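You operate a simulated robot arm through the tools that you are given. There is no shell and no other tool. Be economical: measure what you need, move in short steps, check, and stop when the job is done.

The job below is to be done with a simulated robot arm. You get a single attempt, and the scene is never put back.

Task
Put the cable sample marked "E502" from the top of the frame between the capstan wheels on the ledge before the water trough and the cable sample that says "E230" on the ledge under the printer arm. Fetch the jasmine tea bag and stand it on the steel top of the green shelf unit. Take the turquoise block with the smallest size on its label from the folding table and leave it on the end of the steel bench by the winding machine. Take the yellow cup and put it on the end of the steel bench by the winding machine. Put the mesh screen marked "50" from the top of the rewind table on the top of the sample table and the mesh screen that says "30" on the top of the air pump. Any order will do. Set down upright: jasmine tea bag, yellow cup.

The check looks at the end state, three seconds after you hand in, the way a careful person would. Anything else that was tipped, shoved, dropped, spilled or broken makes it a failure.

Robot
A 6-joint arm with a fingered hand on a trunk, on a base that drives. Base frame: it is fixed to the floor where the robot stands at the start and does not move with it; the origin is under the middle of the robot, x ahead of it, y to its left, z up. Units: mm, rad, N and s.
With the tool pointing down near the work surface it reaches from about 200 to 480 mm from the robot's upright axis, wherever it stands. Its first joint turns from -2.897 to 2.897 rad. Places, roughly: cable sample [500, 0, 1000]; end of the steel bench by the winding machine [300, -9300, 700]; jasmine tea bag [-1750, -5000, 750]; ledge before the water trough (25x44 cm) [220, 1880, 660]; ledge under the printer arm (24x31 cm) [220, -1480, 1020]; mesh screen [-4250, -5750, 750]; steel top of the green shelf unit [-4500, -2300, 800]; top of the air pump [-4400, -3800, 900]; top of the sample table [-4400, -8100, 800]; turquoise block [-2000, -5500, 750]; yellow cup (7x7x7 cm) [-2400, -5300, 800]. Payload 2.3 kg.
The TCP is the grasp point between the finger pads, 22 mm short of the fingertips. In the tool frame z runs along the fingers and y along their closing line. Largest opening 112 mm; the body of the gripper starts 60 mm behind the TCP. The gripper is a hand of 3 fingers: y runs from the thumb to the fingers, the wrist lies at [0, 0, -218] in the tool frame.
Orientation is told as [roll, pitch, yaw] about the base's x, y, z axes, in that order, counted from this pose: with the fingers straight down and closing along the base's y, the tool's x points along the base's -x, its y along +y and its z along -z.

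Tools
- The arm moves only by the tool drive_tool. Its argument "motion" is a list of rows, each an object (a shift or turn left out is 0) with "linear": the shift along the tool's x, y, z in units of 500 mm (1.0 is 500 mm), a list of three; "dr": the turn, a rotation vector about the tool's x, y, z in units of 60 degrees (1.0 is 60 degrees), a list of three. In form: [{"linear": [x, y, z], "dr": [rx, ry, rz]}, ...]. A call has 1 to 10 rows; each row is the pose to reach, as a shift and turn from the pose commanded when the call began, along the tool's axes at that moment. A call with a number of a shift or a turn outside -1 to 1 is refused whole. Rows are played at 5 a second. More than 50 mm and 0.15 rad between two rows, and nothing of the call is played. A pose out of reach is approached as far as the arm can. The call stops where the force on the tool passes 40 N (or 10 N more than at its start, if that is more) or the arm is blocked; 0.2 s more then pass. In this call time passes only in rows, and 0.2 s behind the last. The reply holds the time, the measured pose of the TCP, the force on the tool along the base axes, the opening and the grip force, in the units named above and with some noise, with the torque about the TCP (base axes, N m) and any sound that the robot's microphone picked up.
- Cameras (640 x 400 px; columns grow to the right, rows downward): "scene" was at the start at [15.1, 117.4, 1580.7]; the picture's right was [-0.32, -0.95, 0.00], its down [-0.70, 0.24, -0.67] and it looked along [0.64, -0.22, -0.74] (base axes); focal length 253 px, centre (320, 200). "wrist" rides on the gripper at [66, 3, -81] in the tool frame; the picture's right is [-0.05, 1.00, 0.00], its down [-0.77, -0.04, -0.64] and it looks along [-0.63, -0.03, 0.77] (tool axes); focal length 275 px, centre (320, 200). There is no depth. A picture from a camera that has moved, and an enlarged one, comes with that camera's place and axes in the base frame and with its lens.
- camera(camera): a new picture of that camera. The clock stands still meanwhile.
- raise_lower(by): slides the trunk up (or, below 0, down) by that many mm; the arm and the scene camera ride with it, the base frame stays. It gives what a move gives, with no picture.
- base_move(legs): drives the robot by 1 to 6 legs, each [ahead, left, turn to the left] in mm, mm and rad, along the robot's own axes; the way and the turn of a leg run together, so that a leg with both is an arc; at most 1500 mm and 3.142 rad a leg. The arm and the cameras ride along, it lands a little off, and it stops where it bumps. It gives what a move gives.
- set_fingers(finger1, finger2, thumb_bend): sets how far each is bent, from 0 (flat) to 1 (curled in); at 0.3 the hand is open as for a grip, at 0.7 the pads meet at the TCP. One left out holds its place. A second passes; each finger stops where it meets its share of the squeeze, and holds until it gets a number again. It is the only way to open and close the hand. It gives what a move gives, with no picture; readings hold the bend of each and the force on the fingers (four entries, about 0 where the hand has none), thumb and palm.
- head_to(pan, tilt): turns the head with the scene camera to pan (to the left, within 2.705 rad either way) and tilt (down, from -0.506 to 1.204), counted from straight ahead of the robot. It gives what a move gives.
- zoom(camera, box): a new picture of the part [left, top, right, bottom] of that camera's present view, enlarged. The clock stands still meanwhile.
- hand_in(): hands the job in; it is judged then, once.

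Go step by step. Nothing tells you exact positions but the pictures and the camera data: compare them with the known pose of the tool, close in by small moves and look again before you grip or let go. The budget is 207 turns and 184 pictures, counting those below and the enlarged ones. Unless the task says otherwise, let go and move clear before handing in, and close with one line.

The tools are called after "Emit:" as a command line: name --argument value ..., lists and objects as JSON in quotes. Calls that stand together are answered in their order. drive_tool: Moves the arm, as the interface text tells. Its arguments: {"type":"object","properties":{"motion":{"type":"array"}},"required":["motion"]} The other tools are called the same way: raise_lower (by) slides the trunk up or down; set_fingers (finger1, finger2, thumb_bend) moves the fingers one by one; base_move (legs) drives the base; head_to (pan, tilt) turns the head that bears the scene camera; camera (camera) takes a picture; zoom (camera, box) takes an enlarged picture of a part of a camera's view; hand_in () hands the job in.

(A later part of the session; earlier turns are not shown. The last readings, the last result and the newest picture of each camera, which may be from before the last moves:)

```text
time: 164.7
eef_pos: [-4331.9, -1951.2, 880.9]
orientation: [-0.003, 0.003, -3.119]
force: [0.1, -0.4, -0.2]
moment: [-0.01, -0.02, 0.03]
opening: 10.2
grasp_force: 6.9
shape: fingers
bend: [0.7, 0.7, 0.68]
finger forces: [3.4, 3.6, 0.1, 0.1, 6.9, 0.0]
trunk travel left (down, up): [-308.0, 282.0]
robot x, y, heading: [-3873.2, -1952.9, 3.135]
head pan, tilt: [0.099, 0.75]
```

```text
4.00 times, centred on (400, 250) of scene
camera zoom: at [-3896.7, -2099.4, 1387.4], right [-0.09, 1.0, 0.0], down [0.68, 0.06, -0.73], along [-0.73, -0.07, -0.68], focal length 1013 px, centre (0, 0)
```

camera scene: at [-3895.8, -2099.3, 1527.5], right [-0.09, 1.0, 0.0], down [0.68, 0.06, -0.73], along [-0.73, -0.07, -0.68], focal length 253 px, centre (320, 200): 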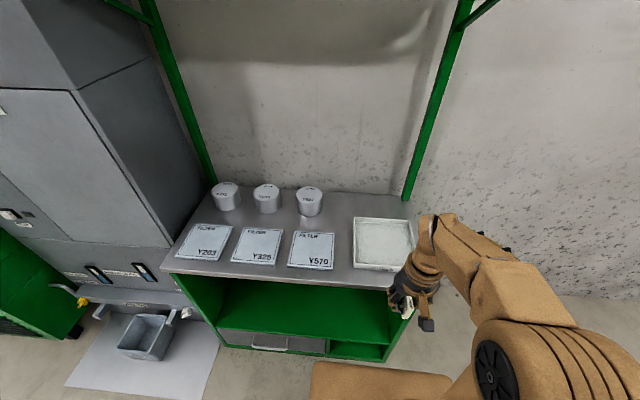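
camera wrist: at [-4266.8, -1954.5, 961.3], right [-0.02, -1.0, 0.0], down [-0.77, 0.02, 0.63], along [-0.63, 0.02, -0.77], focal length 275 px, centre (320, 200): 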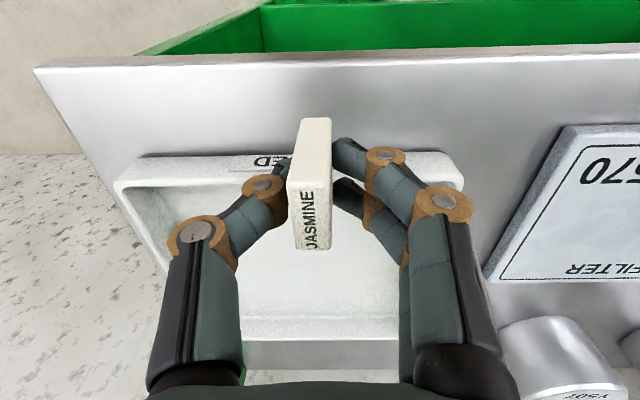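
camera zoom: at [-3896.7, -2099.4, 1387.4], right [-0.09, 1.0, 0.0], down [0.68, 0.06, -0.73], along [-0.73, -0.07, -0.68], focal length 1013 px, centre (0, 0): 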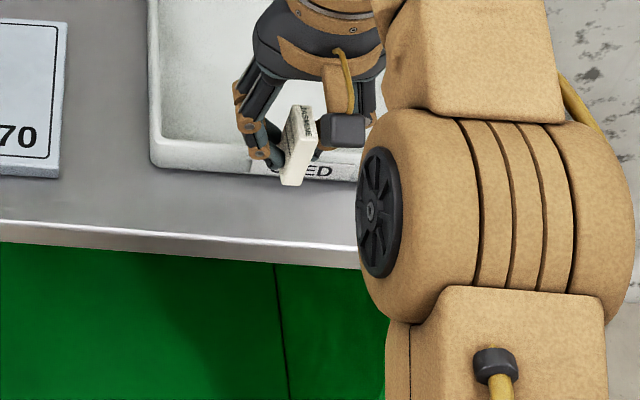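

The strip is clear: the tray front is at x ≈ -4359 and the shelf edge at ≈ -4302. I'm lowering the bag.

Emit:
drive_tool --motion '[{"linear": [-0.007, 0, 0.05]}, {"linear": [-0.007, 0, 0.096]}]'

Emit:
camera --camera "wrist"

```text
time: 165.3
eef_pos: [-4334.5, -1953.5, 833.4]
orientation: [-0.001, 0.003, -3.12]
force: [-0.2, 0.3, -0.7]
moment: [0.02, -0.01, 0.02]
opening: 9.7
grasp_force: 7.0
shape: fingers
bend: [0.7, 0.7, 0.68]
finger forces: [3.5, 3.4, 0.0, 0.1, 6.9, 0.1]
trunk travel left (down, up): [-308.0, 282.0]
robot x, y, heading: [-3870.1, -1954.1, 3.129]
head pan, tilt: [0.099, 0.75]
```

```text
122 pictures are left
camera wrist: at [-4269.5, -1956.0, 913.5], right [-0.03, -1.0, 0.0], down [-0.77, 0.02, 0.63], along [-0.63, 0.02, -0.77], focal length 275 px, centre (320, 200)
```

wrist: 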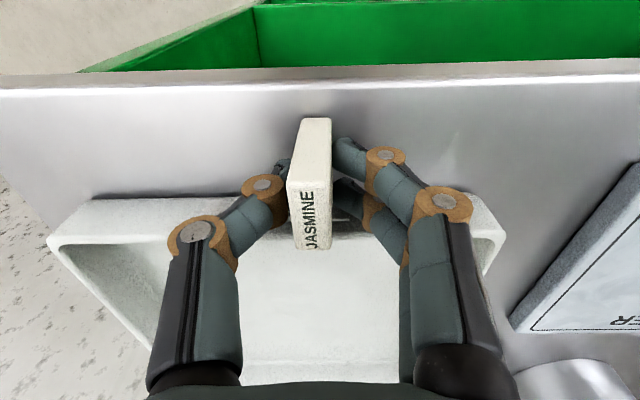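

Emit:
drive_tool --motion '[{"linear": [0, 0, 0.006]}, {"linear": [0, 0, 0.012]}]'

```text
time: 165.9
eef_pos: [-4333.7, -1952.5, 827.9]
orientation: [-0.003, -0.003, -3.118]
force: [-1.4, 0.0, 9.4]
moment: [0.0, 0.0, -0.04]
opening: 9.4
grasp_force: 8.6
shape: fingers
bend: [0.7, 0.7, 0.69]
finger forces: [4.8, 4.6, 0.0, 0.0, 8.2, 0.1]
trunk travel left (down, up): [-308.0, 282.0]
robot x, y, heading: [-3875.6, -1955.7, 3.132]
head pan, tilt: [0.099, 0.75]
```

Contact at 9 N. I'll open in small stages so the bag stays standing.

Emit:
set_fingers --finger1 0.66 --finger2 0.66 --thumb_bend 0.64

Emit:
set_fingers --finger1 0.52 --finger2 0.52 --thumb_bend 0.5

Emit:
camera --camera "wrist"

```text
time: 166.9
eef_pos: [-4333.7, -1951.5, 826.9]
orientation: [-0.003, 0.003, -3.121]
force: [0.5, -0.1, 0.0]
moment: [-0.02, 0.02, -0.02]
opening: 14.2
grasp_force: 0.0
shape: fingers
bend: [0.66, 0.66, 0.64]
finger forces: [0.0, 0.0, 0.0, 0.0, 0.0, 0.0]
trunk travel left (down, up): [-308.0, 282.0]
robot x, y, heading: [-3872.0, -1953.6, 3.136]
head pan, tilt: [0.099, 0.75]
```

```text
time: 167.9
eef_pos: [-4334.0, -1951.6, 828.4]
orientation: [-0.001, -0.001, -3.121]
force: [0.1, 1.3, 1.5]
moment: [-0.03, -0.02, -0.02]
opening: 51.6
grasp_force: 0.7
shape: fingers
bend: [0.52, 0.53, 0.5]
finger forces: [0.4, 1.5, 0.1, 0.0, 0.0, 0.0]
trunk travel left (down, up): [-308.0, 282.0]
robot x, y, heading: [-3873.3, -1951.2, 3.133]
head pan, tilt: [0.099, 0.75]
```

```text
121 pictures are left
camera wrist: at [-4269.3, -1955.2, 908.2], right [-0.02, -1.0, 0.0], down [-0.77, 0.02, 0.64], along [-0.64, 0.02, -0.77], focal length 275 px, centre (320, 200)
```

wrist: 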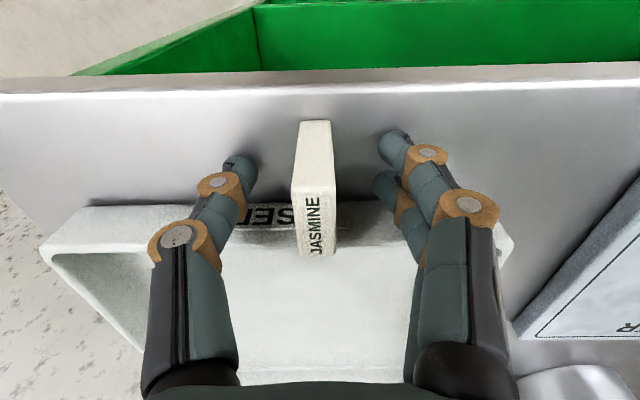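

The bag stands on its own. I'll lift the hand straight up and check.

Emit:
drive_tool --motion '[{"linear": [0.004, 0, -0.05]}, {"linear": [0.004, 0, -0.14]}, {"linear": [0.004, 0, -0.23]}]'

Emit:
camera --camera "wrist"

```text
time: 168.7
eef_pos: [-4331.9, -1954.8, 930.3]
orientation: [-0.003, -0.001, -3.119]
force: [0.2, 0.7, -0.6]
moment: [0.05, 0.04, -0.01]
opening: 51.9
grasp_force: 0.0
shape: fingers
bend: [0.52, 0.52, 0.5]
finger forces: [0.1, 0.0, 0.0, 0.0, 0.0, 0.0]
out of reach, approached as far as the arm can: row 3
trunk travel left (down, up): [-308.0, 282.0]
robot x, y, heading: [-3871.7, -1951.8, 3.131]
head pan, tilt: [0.099, 0.75]
```

```text
120 pictures are left
camera wrist: at [-4266.4, -1958.1, 1010.2], right [-0.02, -1.0, 0.0], down [-0.77, 0.02, 0.64], along [-0.64, 0.02, -0.77], focal length 275 px, centre (320, 200)
```

wrist: 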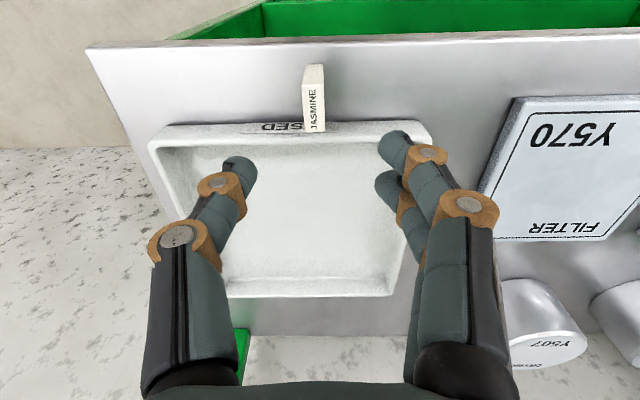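

The tea bag is done. Next are the mesh screens on the rewind table, so I'll retract, back off and drive there.

Emit:
drive_tool --motion '[{"linear": [0.09, 0, -0.02]}, {"linear": [0.18, 0, -0.04]}, {"linear": [0.27, 0, -0.06]}, {"linear": [0.36, 0, -0.08]}]'

Emit:
base_move --legs '[[-330, 0, 0.01], [0, 1500, 0], [0, 1500, 0], [0, 350, 0]]'

Emit:
head_to --pan 0.25 --tilt 0.5

Emit:
camera --camera "scene"

```text
time: 169.7
eef_pos: [-4151.1, -1950.2, 970.5]
orientation: [-0.001, 0.001, -3.122]
force: [-0.7, 0.2, 0.3]
moment: [0.0, 0.0, 0.0]
opening: 51.5
grasp_force: 0.0
shape: fingers
bend: [0.52, 0.52, 0.5]
finger forces: [0.0, 0.0, 0.0, 0.0, 0.0, 0.0]
trunk travel left (down, up): [-308.0, 282.0]
robot x, y, heading: [-3871.6, -1952.8, 3.132]
head pan, tilt: [0.099, 0.75]
```

```text
time: 187.7
eef_pos: [-3857.5, -5274.3, 971.7]
orientation: [-0.003, 0.002, -3.128]
force: [0.2, -0.8, -0.1]
moment: [0.0, -0.02, -0.01]
opening: 51.8
grasp_force: 0.1
shape: fingers
bend: [0.52, 0.52, 0.5]
finger forces: [0.0, 0.0, 0.0, 0.0, 0.0, 0.1]
trunk travel left (down, up): [-308.0, 282.0]
robot x, y, heading: [-3575.6, -5277.5, 3.124]
head pan, tilt: [0.099, 0.75]
```

```text
time: 188.5
eef_pos: [-3857.6, -5274.5, 971.4]
orientation: [-0.002, 0.001, -3.126]
force: [-0.6, -0.5, 0.1]
moment: [0.03, 0.02, -0.01]
opening: 51.6
grasp_force: 0.1
shape: fingers
bend: [0.52, 0.52, 0.5]
finger forces: [0.0, 0.0, 0.0, 0.1, 0.1, 0.0]
trunk travel left (down, up): [-308.0, 282.0]
robot x, y, heading: [-3577.0, -5277.8, 3.128]
head pan, tilt: [0.25, 0.499]
```

```text
119 pictures are left
camera scene: at [-3608.4, -5438.6, 1409.3], right [-0.23, 0.97, 0.0], down [0.47, 0.11, -0.88], along [-0.85, -0.2, -0.48], focal length 253 px, centre (320, 200)
```

scene: 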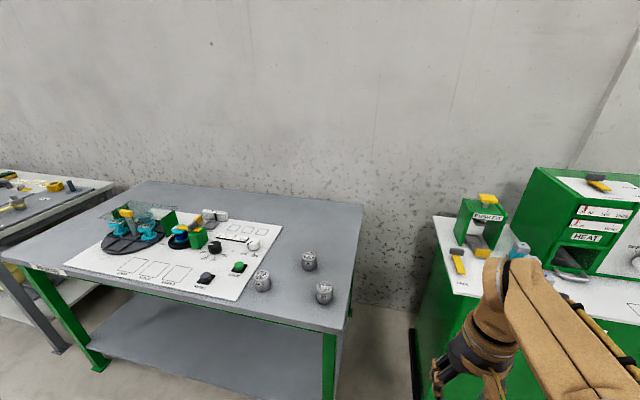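

Emit:
zoom --camera "scene" --box '[170, 190, 370, 315]'

```text
3.20 times, centred on (270, 252) of scene
camera zoom: at [-3608.4, -5438.6, 1409.3], right [-0.23, 0.97, 0.0], down [0.47, 0.11, -0.88], along [-0.85, -0.2, -0.48], focal length 811 px, centre (480, 32)
```

zoom: 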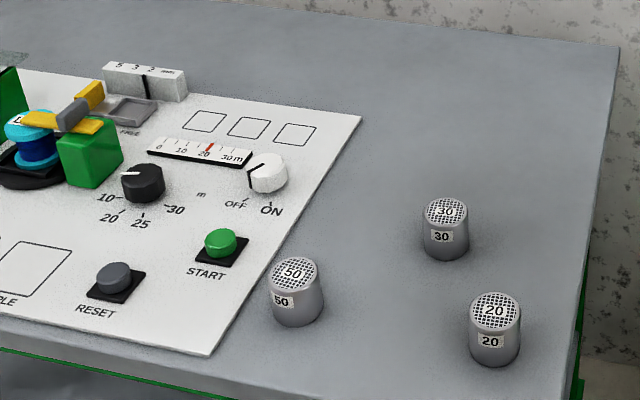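

The three screens are small cylinders: "50" near (-4131, -5754), "30" near (-4257, -5631) and "20" near (-4129, -5547). I'll take "30" first.

Emit:
base_move --legs '[[0, 353, 0.014], [215, 0, 0]]'

Emit:
set_fingers --finger1 0.3 --finger2 0.3 --thumb_bend 0.3

Emit:
camera --camera "wrist"

Emit:
head_to --pan 0.1 --tilt 0.85

Emit:
camera --camera "scene"

```text
time: 192.0
eef_pos: [-4076.3, -5625.8, 971.5]
orientation: [-0.001, 0.001, -3.116]
force: [-0.4, 0.0, -0.4]
moment: [0.03, -0.01, -0.01]
opening: 51.9
grasp_force: 0.1
shape: fingers
bend: [0.52, 0.52, 0.5]
finger forces: [0.0, 0.1, 0.0, 0.0, 0.0, 0.0]
trunk travel left (down, up): [-308.0, 282.0]
robot x, y, heading: [-3797.9, -5628.7, 3.134]
head pan, tilt: [0.25, 0.499]
```

```text
time: 193.0
eef_pos: [-4075.0, -5627.0, 971.1]
orientation: [-0.002, 0.001, -3.114]
force: [-0.6, 0.2, 0.4]
moment: [0.01, 0.01, 0.0]
opening: 111.4
grasp_force: 0.0
shape: fingers
bend: [0.3, 0.3, 0.3]
finger forces: [0.0, 0.1, 0.0, 0.0, 0.2, 0.2]
trunk travel left (down, up): [-308.0, 282.0]
robot x, y, heading: [-3793.3, -5627.7, 3.141]
head pan, tilt: [0.25, 0.499]
```

```text
117 pictures are left
camera wrist: at [-4010.1, -5630.1, 1051.7], right [-0.02, -1.0, 0.0], down [-0.77, 0.01, 0.64], along [-0.64, 0.01, -0.77], focal length 275 px, centre (320, 200)
```

wrist: 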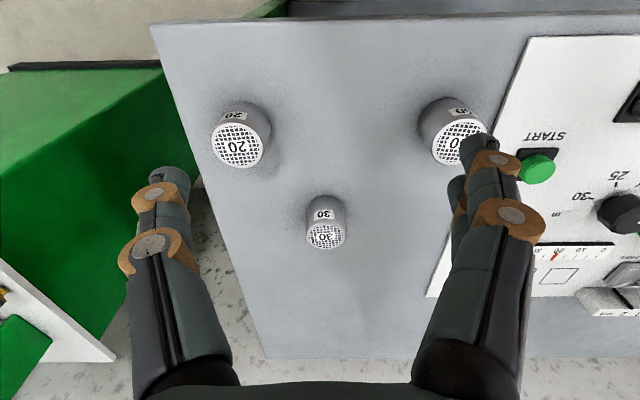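

```text
time: 193.8
eef_pos: [-4075.9, -5626.3, 970.9]
orientation: [-0.003, 0.001, -3.113]
force: [0.4, 0.0, -0.4]
moment: [-0.04, 0.01, -0.01]
opening: 111.1
grasp_force: 0.1
shape: fingers
bend: [0.3, 0.3, 0.3]
finger forces: [0.0, 0.0, 0.0, 0.0, 0.1, 0.0]
trunk travel left (down, up): [-308.0, 282.0]
robot x, y, heading: [-3792.6, -5627.4, 3.138]
head pan, tilt: [0.099, 0.85]
```

```text
116 pictures are left
camera scene: at [-3813.2, -5773.0, 1379.5], right [-0.1, 1.0, 0.0], down [0.75, 0.07, -0.66], along [-0.66, -0.06, -0.75], focal length 253 px, centre (320, 200)
```

scene: 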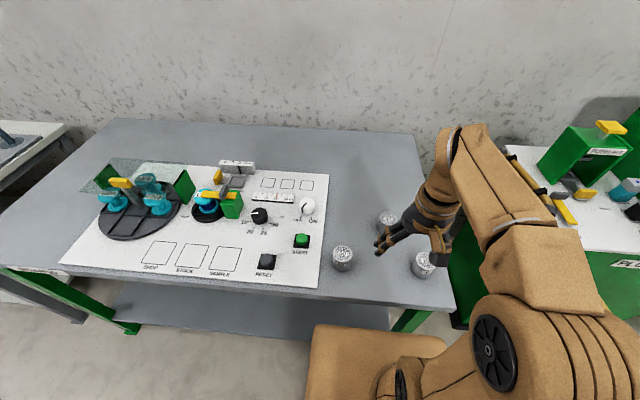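

Emit:
raise_lower --by -90

Emit:
drive_tool --motion '[{"linear": [-0.095, -0.001, 0]}, {"linear": [-0.19, -0.002, 0]}, {"linear": [-0.285, -0.004, 0]}, {"linear": [-0.38, -0.005, 0]}]'

Emit:
camera --camera "wrist"

```text
time: 195.1
eef_pos: [-4075.8, -5627.2, 881.0]
orientation: [-0.001, 0.0, -3.115]
force: [-0.6, 0.2, 0.4]
moment: [-0.01, -0.04, 0.05]
opening: 111.0
grasp_force: 0.1
shape: fingers
bend: [0.3, 0.3, 0.3]
finger forces: [0.0, 0.0, 0.0, 0.0, 0.0, 0.0]
trunk travel left (down, up): [-218.0, 372.0]
robot x, y, heading: [-3792.5, -5628.8, 3.141]
head pan, tilt: [0.099, 0.85]
```

```text
time: 196.1
eef_pos: [-4226.5, -5627.8, 880.6]
orientation: [-0.001, 0.003, -3.113]
force: [-0.4, 0.7, -0.3]
moment: [0.01, -0.03, -0.01]
opening: 111.3
grasp_force: 0.1
shape: fingers
bend: [0.3, 0.3, 0.3]
finger forces: [0.0, 0.0, 0.1, 0.0, 0.0, 0.0]
out of reach, approached as far as the arm can: row 4
trunk travel left (down, up): [-218.0, 372.0]
robot x, y, heading: [-3792.1, -5626.9, 3.138]
head pan, tilt: [0.099, 0.85]
```

```text
115 pictures are left
camera wrist: at [-4161.8, -5631.0, 961.4], right [-0.02, -1.0, 0.0], down [-0.77, 0.01, 0.64], along [-0.63, 0.01, -0.77], focal length 275 px, centre (320, 200)
```

wrist: 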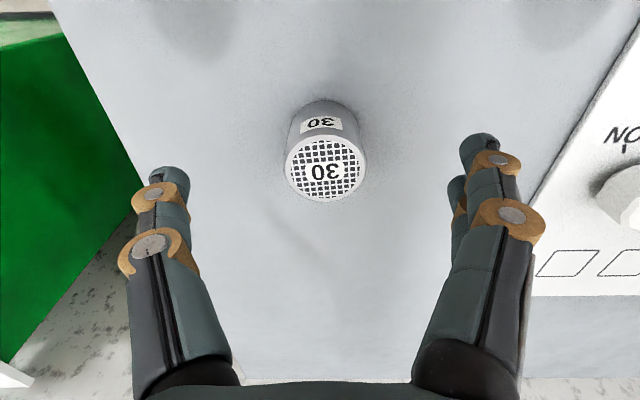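

Emit:
base_move --legs '[[28, 0, 0]]'

Emit:
drive_tool --motion '[{"linear": [0, 0, 0.08]}, {"linear": [0, 0, 0.14]}]'

Emit:
camera --camera "wrist"

```text
time: 196.9
eef_pos: [-4254.4, -5628.4, 882.1]
orientation: [-0.004, 0.001, -3.113]
force: [-0.6, -0.2, -0.3]
moment: [-0.02, 0.01, 0.04]
opening: 111.3
grasp_force: 0.0
shape: fingers
bend: [0.3, 0.3, 0.3]
finger forces: [0.1, 0.1, 0.1, 0.0, 0.0, 0.0]
trunk travel left (down, up): [-218.0, 372.0]
robot x, y, heading: [-3824.4, -5628.1, 3.142]
head pan, tilt: [0.099, 0.85]
```

```text
time: 197.5
eef_pos: [-4255.6, -5629.8, 811.2]
orientation: [0.0, 0.0, -3.116]
force: [-0.5, 0.2, -0.2]
moment: [-0.02, 0.01, 0.0]
opening: 111.6
grasp_force: 0.1
shape: fingers
bend: [0.3, 0.3, 0.3]
finger forces: [0.1, 0.0, 0.0, 0.0, 0.1, 0.0]
trunk travel left (down, up): [-218.0, 372.0]
robot x, y, heading: [-3824.2, -5623.1, 3.14]
head pan, tilt: [0.099, 0.85]
```

```text
114 pictures are left
camera wrist: at [-4190.1, -5632.4, 891.5], right [-0.02, -1.0, 0.0], down [-0.77, 0.01, 0.64], along [-0.64, 0.01, -0.77], focal length 275 px, centre (320, 200)
```

wrist: 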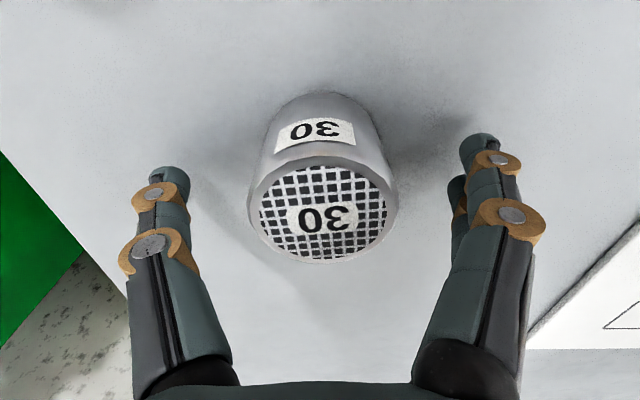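

The "30" is centred with its top at about z 821. I'll lower to z 794 and close.

Emit:
drive_tool --motion '[{"linear": [0.004, 0, 0.034]}]'

Emit:
set_fingers --finger1 0.72 --finger2 0.72 --thumb_bend 0.72

Emit:
camera --camera "wrist"

```text
time: 198.1
eef_pos: [-4253.6, -5628.1, 799.5]
orientation: [-0.004, -0.016, -3.113]
force: [-1.0, 1.0, 21.3]
moment: [-0.42, -0.07, -0.07]
opening: 114.2
grasp_force: 10.7
shape: fingers
bend: [0.3, 0.29, 0.3]
finger forces: [8.7, 5.5, 0.0, 0.0, 7.7, 0.0]
trunk travel left (down, up): [-218.0, 372.0]
robot x, y, heading: [-3822.4, -5625.1, 3.143]
head pan, tilt: [0.099, 0.85]
stopped in row 1: the force on the tool passed its limit at 42 N (the readings are from after the stop); the commanded pose is now the measured one
```

```text
time: 198.8
eef_pos: [-4253.0, -5627.8, 801.3]
orientation: [-0.002, -0.025, -3.116]
force: [-1.4, 0.7, 32.1]
moment: [-0.54, -0.02, -0.12]
opening: 105.1
grasp_force: 15.9
shape: fingers
bend: [0.33, 0.34, 0.4]
finger forces: [10.1, 9.6, 0.0, 0.1, 12.2, 0.0]
trunk travel left (down, up): [-218.0, 372.0]
robot x, y, heading: [-3822.5, -5627.8, 3.137]
head pan, tilt: [0.099, 0.85]
stopped: the force on the tool passed its limit at 41 N (the readings are from after the stop); the commanded pose is now the measured one
```

```text
113 pictures are left
camera wrist: at [-4186.5, -5631.1, 879.6], right [-0.02, -1.0, 0.0], down [-0.76, 0.01, 0.65], along [-0.65, 0.01, -0.76], focal length 275 px, centre (320, 200)
```

wrist: 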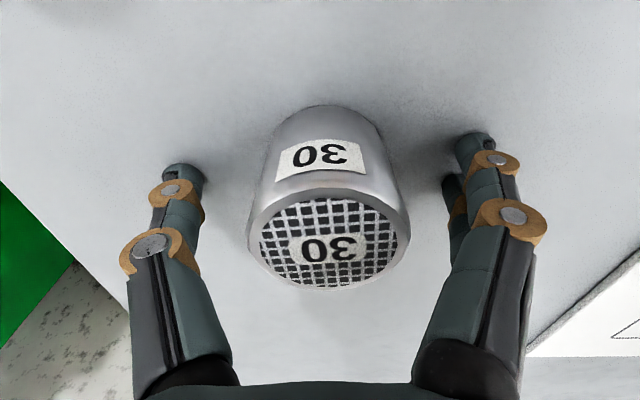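

The fingertips touched the table, which is at z ≈ 777. I'll rise 10 mm and close again.

Emit:
drive_tool --motion '[{"linear": [0, 0, -0.022], "dr": [0, 0.02, 0]}]'

Emit:
set_fingers --finger1 0.72 --finger2 0.72 --thumb_bend 0.72

Emit:
camera --camera "wrist"

```text
time: 199.2
eef_pos: [-4254.3, -5627.0, 806.8]
orientation: [-0.003, 0.01, -3.113]
force: [0.7, 0.6, -0.3]
moment: [0.01, -0.01, -0.01]
opening: 72.6
grasp_force: 0.5
shape: fingers
bend: [0.43, 0.43, 0.46]
finger forces: [0.1, 0.1, 0.0, 0.0, 0.3, 0.0]
trunk travel left (down, up): [-218.0, 372.0]
robot x, y, heading: [-3823.0, -5626.1, 3.143]
head pan, tilt: [0.099, 0.85]
```

```text
time: 200.2
eef_pos: [-4254.5, -5627.6, 808.4]
orientation: [-0.003, 0.007, -3.114]
force: [-0.1, -0.2, -0.5]
moment: [0.0, 0.05, -0.03]
opening: 42.3
grasp_force: 16.1
shape: fingers
bend: [0.54, 0.57, 0.62]
finger forces: [8.6, 7.9, 0.0, 0.0, 16.0, 0.0]
trunk travel left (down, up): [-218.0, 372.0]
robot x, y, heading: [-3822.9, -5627.4, 3.137]
head pan, tilt: [0.099, 0.85]
```

```text
112 pictures are left
camera wrist: at [-4190.1, -5631.0, 889.0], right [-0.02, -1.0, 0.0], down [-0.78, 0.01, 0.63], along [-0.63, 0.01, -0.78], focal length 275 px, centre (320, 200)
```

wrist: 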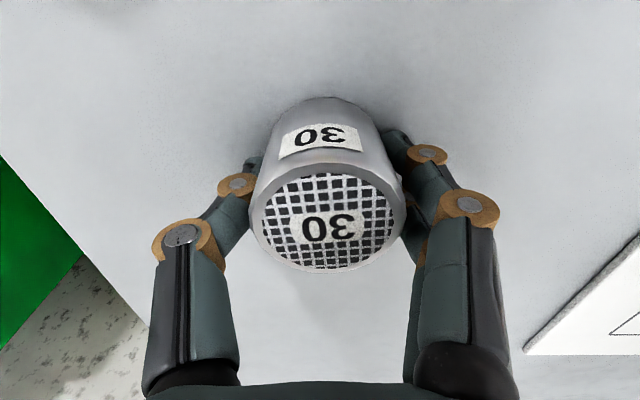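

Gripped. I'll lift and check.

Emit:
raise_lower --by 250

Emit:
camera --camera "wrist"

Emit:
drive_tool --motion '[{"linear": [0.08, 0, 0]}, {"linear": [0.16, 0, 0]}, {"linear": [0.24, 0, 0]}, {"linear": [0.31, 0, 0]}]'

Emit:
base_move --legs '[[-300, 0, 0], [0, -1500, 0], [0, -250, 0]]'

Emit:
head_to --pan 0.1 --tilt 0.6

Emit:
camera --camera "scene"

```text
time: 202.8
eef_pos: [-4255.0, -5627.3, 1057.5]
orientation: [-0.003, 0.008, -3.114]
force: [-0.1, -0.3, -1.5]
moment: [-0.01, -0.02, -0.01]
opening: 41.9
grasp_force: 16.0
shape: fingers
bend: [0.54, 0.57, 0.62]
finger forces: [8.6, 8.0, 0.0, 0.0, 16.0, 0.0]
trunk travel left (down, up): [-468.0, 122.0]
robot x, y, heading: [-3825.2, -5629.6, 3.141]
head pan, tilt: [0.099, 0.85]
```

```text
111 pictures are left
camera wrist: at [-4190.2, -5631.0, 1138.9], right [-0.02, -1.0, 0.0], down [-0.78, 0.01, 0.63], along [-0.63, 0.01, -0.78], focal length 275 px, centre (320, 200)
```

wrist: 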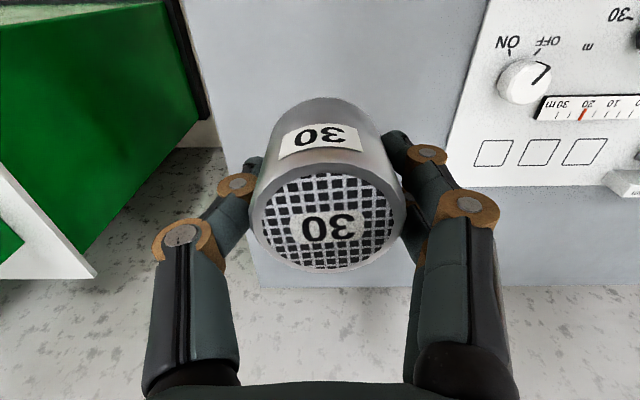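

```text
time: 203.8
eef_pos: [-4098.3, -5623.1, 1058.7]
orientation: [-0.005, 0.006, -3.117]
force: [-0.5, -0.2, -1.6]
moment: [0.01, 0.0, 0.0]
opening: 42.1
grasp_force: 16.5
shape: fingers
bend: [0.54, 0.57, 0.62]
finger forces: [8.5, 8.0, 0.0, 0.1, 16.0, 0.1]
trunk travel left (down, up): [-468.0, 122.0]
robot x, y, heading: [-3820.9, -5627.3, 3.136]
head pan, tilt: [0.099, 0.85]
```

```text
time: 214.2
eef_pos: [-3771.3, -3869.8, 1059.1]
orientation: [-0.002, 0.007, -3.139]
force: [0.0, -0.5, -0.9]
moment: [0.01, 0.04, 0.01]
opening: 42.0
grasp_force: 15.9
shape: fingers
bend: [0.54, 0.57, 0.62]
finger forces: [8.6, 8.0, 0.0, 0.0, 15.9, 0.1]
trunk travel left (down, up): [-468.0, 122.0]
robot x, y, heading: [-3494.9, -3885.2, 3.116]
head pan, tilt: [0.099, 0.85]
```

```text
time: 215.0
eef_pos: [-3771.1, -3872.4, 1058.9]
orientation: [-0.002, 0.009, -3.142]
force: [0.5, 0.4, -1.8]
moment: [-0.02, 0.02, -0.04]
opening: 42.3
grasp_force: 16.1
shape: fingers
bend: [0.54, 0.57, 0.62]
finger forces: [8.6, 8.1, 0.0, 0.0, 15.9, 0.0]
trunk travel left (down, up): [-468.0, 122.0]
robot x, y, heading: [-3495.1, -3882.8, 3.118]
head pan, tilt: [0.099, 0.6]
```

```text
110 pictures are left
camera scene: at [-3527.2, -4028.7, 1560.2], right [-0.07, 1.0, 0.0], down [0.56, 0.04, -0.82], along [-0.82, -0.06, -0.57], focal length 253 px, centre (320, 200)
```

scene: 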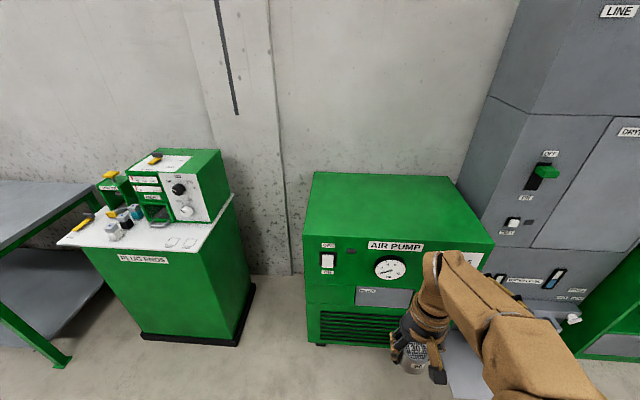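

The top of the air pump is clear. I'll drive up, lower and reach over its front part.

Emit:
base_move --legs '[[400, 0, 0.023]]'

Emit:
raise_lower --by -80

Emit:
drive_tool --motion '[{"linear": [-0.09, 0, 0]}, {"linear": [-0.18, 0, 0]}, {"linear": [-0.27, 0, 0]}, {"linear": [-0.35, 0, 0]}]'

Emit:
camera --camera "wrist"

Emit:
camera --camera "scene"

```text
time: 217.5
eef_pos: [-4179.4, -3869.8, 1058.8]
orientation: [-0.004, 0.007, -3.122]
force: [-0.8, 0.5, -1.2]
moment: [0.0, -0.01, 0.01]
opening: 42.3
grasp_force: 16.6
shape: fingers
bend: [0.54, 0.57, 0.62]
finger forces: [8.6, 8.0, 0.0, 0.0, 15.8, 0.0]
trunk travel left (down, up): [-468.0, 122.0]
robot x, y, heading: [-3901.4, -3876.9, 3.134]
head pan, tilt: [0.099, 0.6]
```

```text
time: 218.7
eef_pos: [-4178.0, -3870.3, 978.7]
orientation: [-0.003, 0.007, -3.12]
force: [-0.4, 1.1, -2.9]
moment: [0.01, 0.01, 0.0]
opening: 42.2
grasp_force: 16.2
shape: fingers
bend: [0.54, 0.57, 0.62]
finger forces: [8.6, 8.0, 0.1, 0.0, 15.8, 0.0]
trunk travel left (down, up): [-388.0, 202.0]
robot x, y, heading: [-3905.2, -3872.0, 3.134]
head pan, tilt: [0.099, 0.6]
```

```text
time: 219.7
eef_pos: [-4354.8, -3875.8, 976.0]
orientation: [-0.001, 0.009, -3.118]
force: [0.7, -0.6, -0.4]
moment: [0.02, 0.02, 0.01]
opening: 42.0
grasp_force: 16.6
shape: fingers
bend: [0.54, 0.57, 0.62]
finger forces: [8.5, 8.2, 0.1, 0.0, 15.9, 0.1]
trunk travel left (down, up): [-388.0, 202.0]
robot x, y, heading: [-3902.4, -3880.5, 3.135]
head pan, tilt: [0.099, 0.6]
```

```text
109 pictures are left
camera wrist: at [-4289.7, -3878.5, 1057.4], right [-0.02, -1.0, 0.0], down [-0.78, 0.02, 0.63], along [-0.63, 0.02, -0.78], focal length 275 px, centre (320, 200)
```

wrist: 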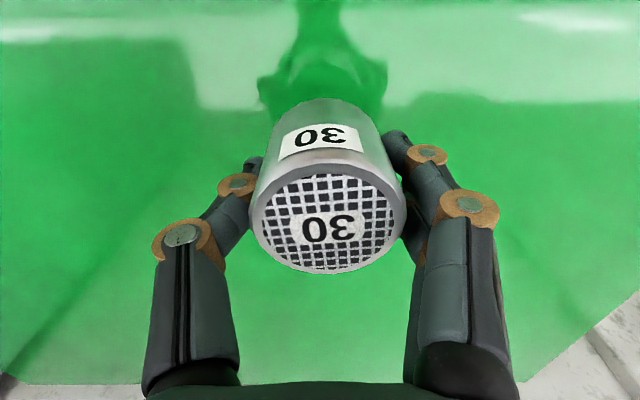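

```text
108 pictures are left
camera scene: at [-3932.6, -4022.5, 1480.3], right [-0.09, 1.0, 0.0], down [0.56, 0.05, -0.82], along [-0.82, -0.08, -0.57], focal length 253 px, centre (320, 200)
```

scene: 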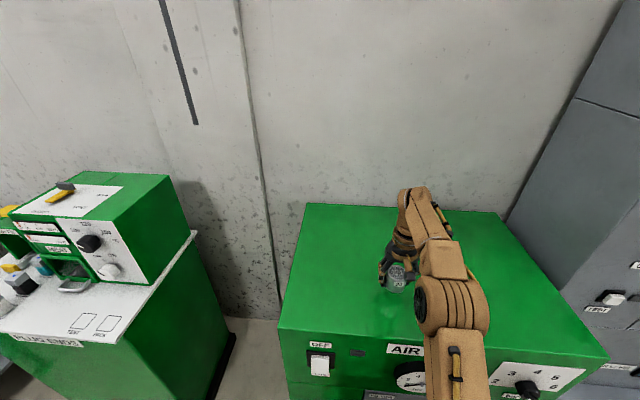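

Emit:
drive_tool --motion '[{"linear": [0, 0, 0.035]}, {"linear": [0, 0, 0.07]}, {"linear": [0, 0, 0.08]}, {"linear": [0, 0, 0.09]}]'

```text
time: 220.4
eef_pos: [-4353.1, -3874.8, 944.6]
orientation: [0.0, -0.011, -3.121]
force: [2.7, -0.7, 24.1]
moment: [-0.77, -0.25, 0.11]
opening: 41.7
grasp_force: 29.8
shape: fingers
bend: [0.59, 0.6, 0.62]
finger forces: [28.3, 14.5, 0.1, 0.0, 16.5, 0.0]
trunk travel left (down, up): [-388.0, 202.0]
robot x, y, heading: [-3900.3, -3873.2, 3.139]
head pan, tilt: [0.099, 0.6]
stopped in row 3: the force on the tool passed its limit at 50 N (the readings are from after the stop); the commanded pose is now the measured one
```

Emit:
drive_tool --motion '[{"linear": [0, 0, -0.008], "dr": [0, 0.015, 0]}]'

Emit:
camera --camera "wrist"

```text
time: 220.8
eef_pos: [-4354.6, -3874.3, 946.8]
orientation: [-0.003, 0.01, -3.118]
force: [2.1, -0.1, 4.0]
moment: [-0.17, -0.04, 0.03]
opening: 42.1
grasp_force: 19.0
shape: fingers
bend: [0.56, 0.59, 0.62]
finger forces: [12.1, 10.2, 0.0, 0.0, 15.8, 0.0]
trunk travel left (down, up): [-388.0, 202.0]
robot x, y, heading: [-3903.0, -3878.8, 3.139]
head pan, tilt: [0.099, 0.6]
```

```text
107 pictures are left
camera wrist: at [-4290.4, -3878.0, 1028.2], right [-0.03, -1.0, 0.0], down [-0.78, 0.02, 0.63], along [-0.63, 0.02, -0.78], focal length 275 px, centre (320, 200)
```

wrist: 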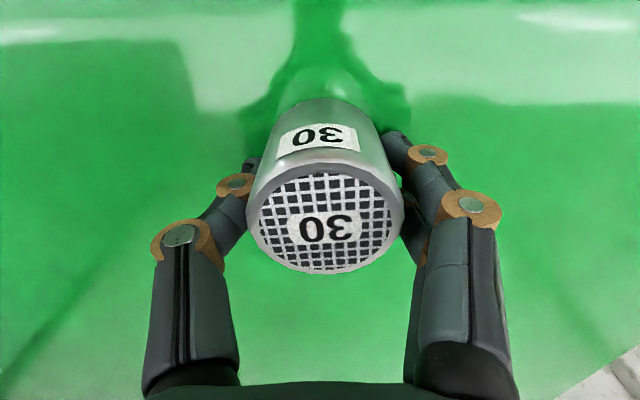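

Emit:
set_fingers --finger1 0.5 --finger2 0.52 --thumb_bend 0.56

Emit:
set_fingers --finger1 0.36 --finger2 0.36 --thumb_bend 0.36

Emit:
drive_tool --motion '[{"linear": [0, 0, -0.06]}, {"linear": [0.03, 0, -0.15]}, {"linear": [0.1, 0, -0.2]}]'

Emit:
camera --camera "wrist"

```text
time: 221.8
eef_pos: [-4354.9, -3873.9, 947.2]
orientation: [-0.002, 0.011, -3.122]
force: [-0.7, 3.2, 5.4]
moment: [-0.08, 0.02, -0.02]
opening: 46.7
grasp_force: 3.6
shape: fingers
bend: [0.51, 0.55, 0.56]
finger forces: [1.3, 4.4, 0.0, 0.0, 1.2, 0.0]
trunk travel left (down, up): [-388.0, 202.0]
robot x, y, heading: [-3900.0, -3875.5, 3.132]
head pan, tilt: [0.099, 0.6]
```

```text
time: 222.8
eef_pos: [-4355.3, -3874.2, 947.2]
orientation: [-0.001, 0.011, -3.121]
force: [-0.3, 0.3, -0.5]
moment: [0.03, 0.0, -0.02]
opening: 94.5
grasp_force: 0.1
shape: fingers
bend: [0.36, 0.36, 0.36]
finger forces: [0.1, 0.0, 0.0, 0.1, 0.0, 0.0]
trunk travel left (down, up): [-388.0, 202.0]
robot x, y, heading: [-3903.3, -3873.7, 3.135]
head pan, tilt: [0.099, 0.6]
```

```text
time: 223.6
eef_pos: [-4303.4, -3875.0, 1049.6]
orientation: [-0.002, 0.01, -3.12]
force: [-0.2, 0.1, 0.1]
moment: [-0.03, -0.01, 0.02]
opening: 94.1
grasp_force: 0.0
shape: fingers
bend: [0.36, 0.36, 0.36]
finger forces: [0.0, 0.0, 0.0, 0.1, 0.0, 0.0]
trunk travel left (down, up): [-388.0, 202.0]
robot x, y, heading: [-3904.3, -3874.1, 3.141]
head pan, tilt: [0.099, 0.6]
```

```text
106 pictures are left
camera wrist: at [-4239.7, -3878.5, 1130.5], right [-0.03, -1.0, 0.0], down [-0.78, 0.02, 0.63], along [-0.63, 0.02, -0.78], focal length 275 px, centre (320, 200)
```

wrist: 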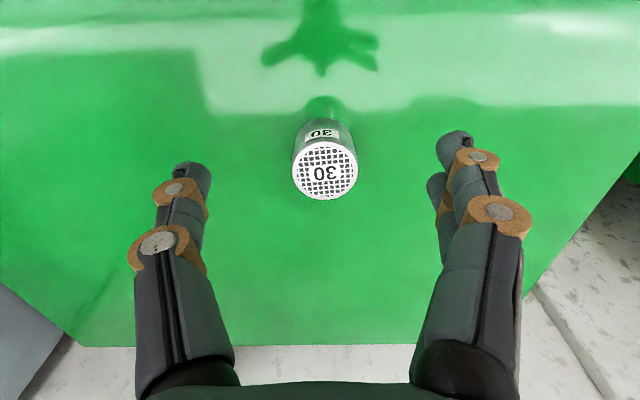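

"30" stands on the air pump. Now back to the rewind table for "50".

Emit:
drive_tool --motion '[{"linear": [0.08, 0, 0]}, {"linear": [0.16, 0, 0]}, {"linear": [0.24, 0, 0]}]'

Emit:
base_move --legs '[[-245, 0, 0], [0, 1500, 0], [0, 380, 0.005]]'

Emit:
camera --camera "wrist"

```text
time: 224.4
eef_pos: [-4185.7, -3870.1, 1049.1]
orientation: [0.0, 0.008, -3.121]
force: [-0.5, -0.3, -0.6]
moment: [-0.03, 0.02, 0.01]
opening: 94.9
grasp_force: 0.0
shape: fingers
bend: [0.36, 0.36, 0.36]
finger forces: [0.0, 0.0, 0.1, 0.0, 0.0, 0.1]
trunk travel left (down, up): [-388.0, 202.0]
robot x, y, heading: [-3900.9, -3878.0, 3.135]
head pan, tilt: [0.099, 0.6]
```

```text
time: 235.3
eef_pos: [-3925.4, -5783.7, 1049.7]
orientation: [0.0, 0.01, -3.086]
force: [-0.5, 0.8, 0.0]
moment: [-0.04, 0.0, -0.01]
opening: 94.6
grasp_force: 0.1
shape: fingers
bend: [0.36, 0.36, 0.36]
finger forces: [0.0, 0.0, 0.1, 0.0, 0.0, 0.1]
trunk travel left (down, up): [-388.0, 202.0]
robot x, y, heading: [-3638.0, -5780.7, -3.118]
head pan, tilt: [0.099, 0.6]
```

```text
105 pictures are left
camera wrist: at [-3861.9, -5785.5, 1130.3], right [0.01, -1.0, 0.0], down [-0.78, -0.01, 0.63], along [-0.63, 0.0, -0.78], focal length 275 px, centre (320, 200)
```

wrist: 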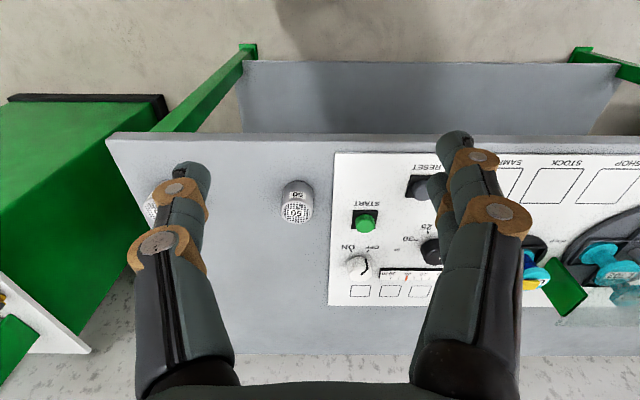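

Emit:
base_move --legs '[[72, -28, -0.023]]'

Emit:
set_fingers --finger1 0.41 --finger2 0.41 --thumb_bend 0.41

Emit:
raise_lower --by -165

Emit:
camera --camera "wrist"

```text
time: 236.4
eef_pos: [-3999.8, -5749.6, 1049.9]
orientation: [0.0, 0.013, -3.109]
force: [0.5, 0.5, -0.6]
moment: [-0.04, -0.02, -0.03]
opening: 94.9
grasp_force: 0.1
shape: fingers
bend: [0.36, 0.36, 0.36]
finger forces: [0.0, 0.1, 0.0, 0.0, 0.0, 0.0]
trunk travel left (down, up): [-388.0, 202.0]
robot x, y, heading: [-3714.0, -5752.6, -3.138]
head pan, tilt: [0.099, 0.6]
```

```text
time: 237.4
eef_pos: [-4000.0, -5750.0, 1049.3]
orientation: [-0.002, 0.01, -3.11]
force: [0.0, -0.4, -0.9]
moment: [0.01, -0.02, 0.01]
opening: 81.5
grasp_force: 0.1
shape: fingers
bend: [0.41, 0.41, 0.41]
finger forces: [0.0, 0.0, 0.0, 0.1, 0.0, 0.0]
trunk travel left (down, up): [-388.0, 202.0]
robot x, y, heading: [-3715.9, -5753.2, -3.141]
head pan, tilt: [0.099, 0.6]
```

```text
time: 239.3
eef_pos: [-3998.4, -5748.0, 884.3]
orientation: [-0.003, 0.01, -3.11]
force: [-0.5, 0.3, 0.5]
moment: [0.0, -0.03, 0.0]
opening: 81.3
grasp_force: 0.1
shape: fingers
bend: [0.41, 0.41, 0.41]
finger forces: [0.0, 0.0, 0.1, 0.0, 0.1, 0.2]
trunk travel left (down, up): [-223.0, 367.0]
robot x, y, heading: [-3716.0, -5750.7, -3.136]
head pan, tilt: [0.099, 0.6]
```

```text
104 pictures are left
camera wrist: at [-3934.9, -5752.7, 965.4], right [-0.02, -1.0, 0.0], down [-0.78, 0.01, 0.63], along [-0.63, 0.01, -0.78], focal length 275 px, centre (320, 200)
```

wrist: 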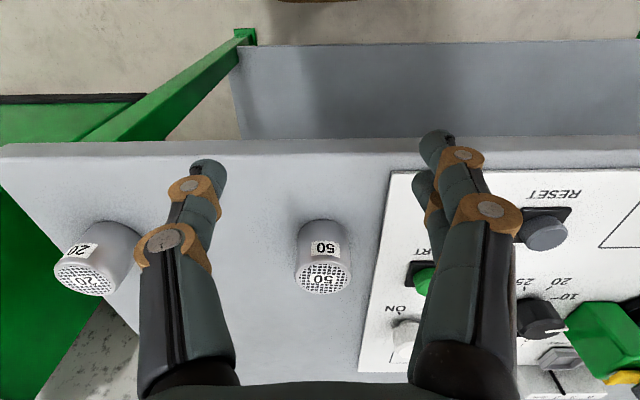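

Emit:
drive_tool --motion '[{"linear": [-0.095, -0.001, 0]}, {"linear": [-0.19, -0.002, 0]}, {"linear": [-0.279, -0.003, 0]}, {"linear": [-0.279, -0.003, 0.08]}, {"linear": [-0.279, -0.003, 0.142]}]'

Emit:
camera --camera "wrist"

```text
time: 240.5
eef_pos: [-4137.8, -5753.3, 812.3]
orientation: [0.0, 0.011, -3.112]
force: [-0.7, 0.6, 0.7]
moment: [-0.01, 0.06, -0.04]
opening: 81.1
grasp_force: 0.1
shape: fingers
bend: [0.41, 0.41, 0.41]
finger forces: [0.1, 0.4, 0.1, 0.1, 0.0, 0.1]
trunk travel left (down, up): [-223.0, 367.0]
robot x, y, heading: [-3715.4, -5751.3, -3.133]
head pan, tilt: [0.099, 0.6]
```

```text
103 pictures are left
camera wrist: at [-4073.8, -5756.3, 893.0], right [-0.02, -1.0, 0.0], down [-0.78, 0.01, 0.63], along [-0.63, 0.01, -0.78], focal length 275 px, centre (320, 200)
```

wrist: 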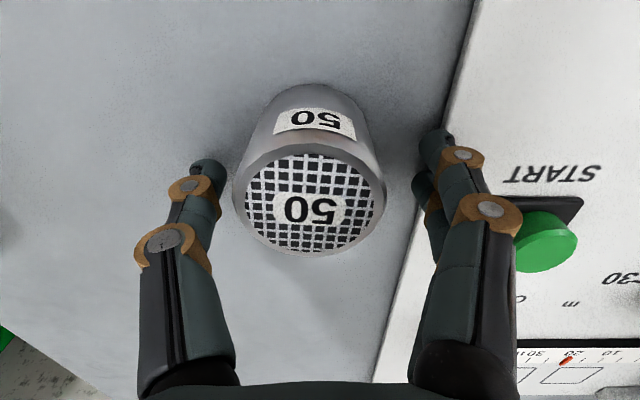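

Emit:
drive_tool --motion '[{"linear": [0.004, -0.009, 0.008]}]'

Emit:
set_fingers --finger1 0.72 --finger2 0.72 --thumb_bend 0.72

Emit:
raise_lower --by 200

Emit:
camera --camera "wrist"

```text
time: 240.9
eef_pos: [-4136.3, -5747.4, 808.8]
orientation: [0.0, 0.007, -3.113]
force: [-5.9, 2.8, 17.6]
moment: [-0.93, 0.27, -0.39]
opening: 81.7
grasp_force: 8.7
shape: fingers
bend: [0.41, 0.39, 0.41]
finger forces: [0.1, 17.3, 0.1, 0.0, 0.0, 0.0]
trunk travel left (down, up): [-223.0, 367.0]
robot x, y, heading: [-3713.4, -5751.2, -3.139]
head pan, tilt: [0.099, 0.6]
```

```text
time: 241.9
eef_pos: [-4135.1, -5749.9, 808.9]
orientation: [-0.002, 0.012, -3.111]
force: [1.3, -1.9, 3.2]
moment: [-0.07, -0.06, -0.01]
opening: 41.9
grasp_force: 14.9
shape: fingers
bend: [0.51, 0.66, 0.65]
finger forces: [9.2, 7.5, 0.0, 0.0, 13.9, 0.0]
trunk travel left (down, up): [-223.0, 367.0]
robot x, y, heading: [-3713.0, -5750.9, -3.136]
head pan, tilt: [0.099, 0.6]
```

```text
time: 244.1
eef_pos: [-4136.0, -5748.8, 1007.5]
orientation: [-0.001, 0.011, -3.11]
force: [0.0, 0.0, -1.5]
moment: [0.01, 0.02, 0.03]
opening: 42.0
grasp_force: 14.6
shape: fingers
bend: [0.51, 0.66, 0.64]
finger forces: [8.7, 6.9, 0.1, 0.0, 14.4, 0.0]
trunk travel left (down, up): [-423.0, 167.0]
robot x, y, heading: [-3713.5, -5753.0, -3.139]
head pan, tilt: [0.099, 0.6]
```

```text
102 pictures are left
camera wrist: at [-4072.0, -5751.1, 1089.1], right [-0.02, -1.0, 0.0], down [-0.78, 0.01, 0.63], along [-0.63, 0.01, -0.78], focal length 275 px, centre (320, 200)
```

wrist: 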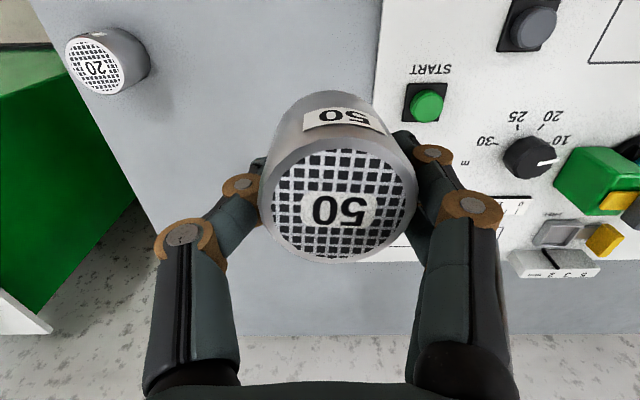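

"50" is held. I'll retract and look along the way to the sample table.

Emit:
drive_tool --motion '[{"linear": [0.08, 0, 0]}, {"linear": [0.16, 0, 0]}, {"linear": [0.24, 0, 0]}, {"linear": [0.29, 0, 0]}]'

Emit:
base_move --legs '[[-150, 0, 0]]'

Emit:
head_to --pan 1.3 --tilt 0.4

Emit:
camera --camera "scene"

```text
time: 245.1
eef_pos: [-3991.7, -5741.8, 1007.2]
orientation: [-0.002, 0.011, -3.109]
force: [-0.4, -0.2, -1.2]
moment: [0.02, 0.05, -0.01]
opening: 41.9
grasp_force: 15.2
shape: fingers
bend: [0.51, 0.66, 0.64]
finger forces: [8.5, 6.7, 0.1, 0.2, 14.3, 0.1]
trunk travel left (down, up): [-423.0, 167.0]
robot x, y, heading: [-3710.8, -5752.7, -3.137]
head pan, tilt: [0.099, 0.6]
```

```text
time: 246.4
eef_pos: [-3840.9, -5742.6, 1007.9]
orientation: [-0.002, 0.01, -3.112]
force: [0.1, -0.2, -2.2]
moment: [0.0, 0.05, -0.03]
opening: 42.2
grasp_force: 14.5
shape: fingers
bend: [0.51, 0.66, 0.64]
finger forces: [8.6, 6.7, 0.0, 0.0, 14.2, 0.0]
trunk travel left (down, up): [-423.0, 167.0]
robot x, y, heading: [-3562.9, -5753.4, -3.141]
head pan, tilt: [0.099, 0.6]
```

```text
time: 247.8
eef_pos: [-3841.0, -5742.3, 1008.8]
orientation: [0.0, 0.01, -3.115]
force: [0.5, -0.4, -1.5]
moment: [-0.01, 0.02, -0.01]
opening: 41.9
grasp_force: 14.8
shape: fingers
bend: [0.51, 0.66, 0.64]
finger forces: [8.8, 6.8, 0.0, 0.0, 14.4, 0.0]
trunk travel left (down, up): [-423.0, 167.0]
robot x, y, heading: [-3562.4, -5754.3, -3.14]
head pan, tilt: [1.3, 0.4]
```

```text
101 pictures are left
camera scene: at [-3527.2, -5979.7, 1533.5], right [-0.96, 0.27, 0.0], down [0.1, 0.38, -0.92], along [-0.25, -0.89, -0.39], focal length 253 px, centre (320, 200)
```

scene: 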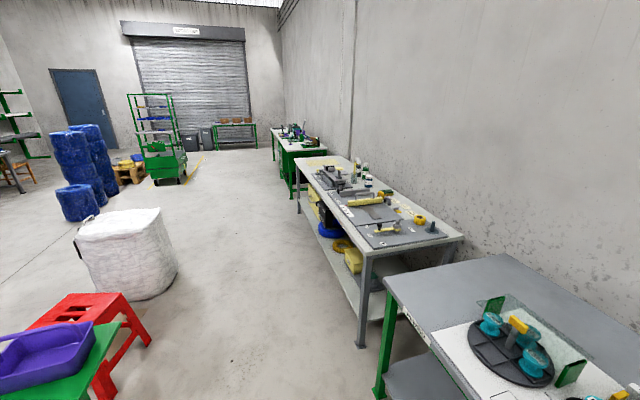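

Emit:
base_move --legs '[[0, 1300, 0], [0, 850, 0]]'

Emit:
head_to --pan 0.2 --tilt 0.5

Emit:
camera --camera "scene"

```text
time: 258.5
eef_pos: [-3864.8, -7889.5, 1008.2]
orientation: [0.0, 0.011, -3.133]
force: [0.5, 0.1, -0.7]
moment: [0.02, 0.04, 0.01]
opening: 41.8
grasp_force: 14.6
shape: fingers
bend: [0.51, 0.66, 0.64]
finger forces: [8.6, 6.7, 0.1, 0.1, 14.3, 0.0]
trunk travel left (down, up): [-423.0, 167.0]
robot x, y, heading: [-3587.5, -7904.0, 3.123]
head pan, tilt: [1.3, 0.4]
```

```text
time: 259.8
eef_pos: [-3864.0, -7890.4, 1009.3]
orientation: [-0.002, 0.009, -3.133]
force: [0.1, 1.1, -2.4]
moment: [0.03, 0.01, 0.02]
opening: 41.9
grasp_force: 14.9
shape: fingers
bend: [0.51, 0.66, 0.64]
finger forces: [8.5, 6.7, 0.1, 0.0, 14.3, 0.1]
trunk travel left (down, up): [-423.0, 167.0]
robot x, y, heading: [-3588.3, -7905.7, 3.124]
head pan, tilt: [0.201, 0.499]
```

```text
100 pictures are left
camera scene: at [-3619.0, -8061.7, 1524.4], right [-0.18, 0.98, 0.0], down [0.47, 0.09, -0.88], along [-0.86, -0.16, -0.48], focal length 253 px, centre (320, 200)
```

scene: 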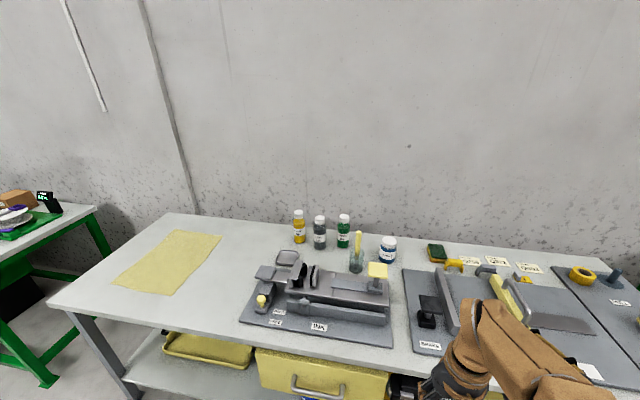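

Emit:
zoom --camera "scene" --box '[40, 200, 440, 400]'

```text
1.60 times, centred on (240, 300) of scene
camera zoom: at [-3619.0, -8061.7, 1524.4], right [-0.18, 0.98, 0.0], down [0.47, 0.09, -0.88], along [-0.86, -0.16, -0.48], focal length 405 px, centre (448, 40)
```

zoom: 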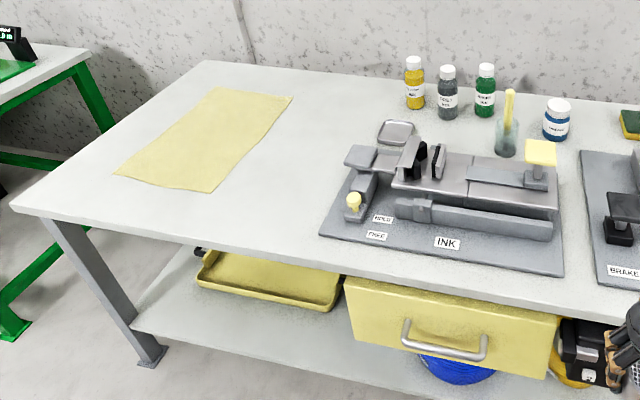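

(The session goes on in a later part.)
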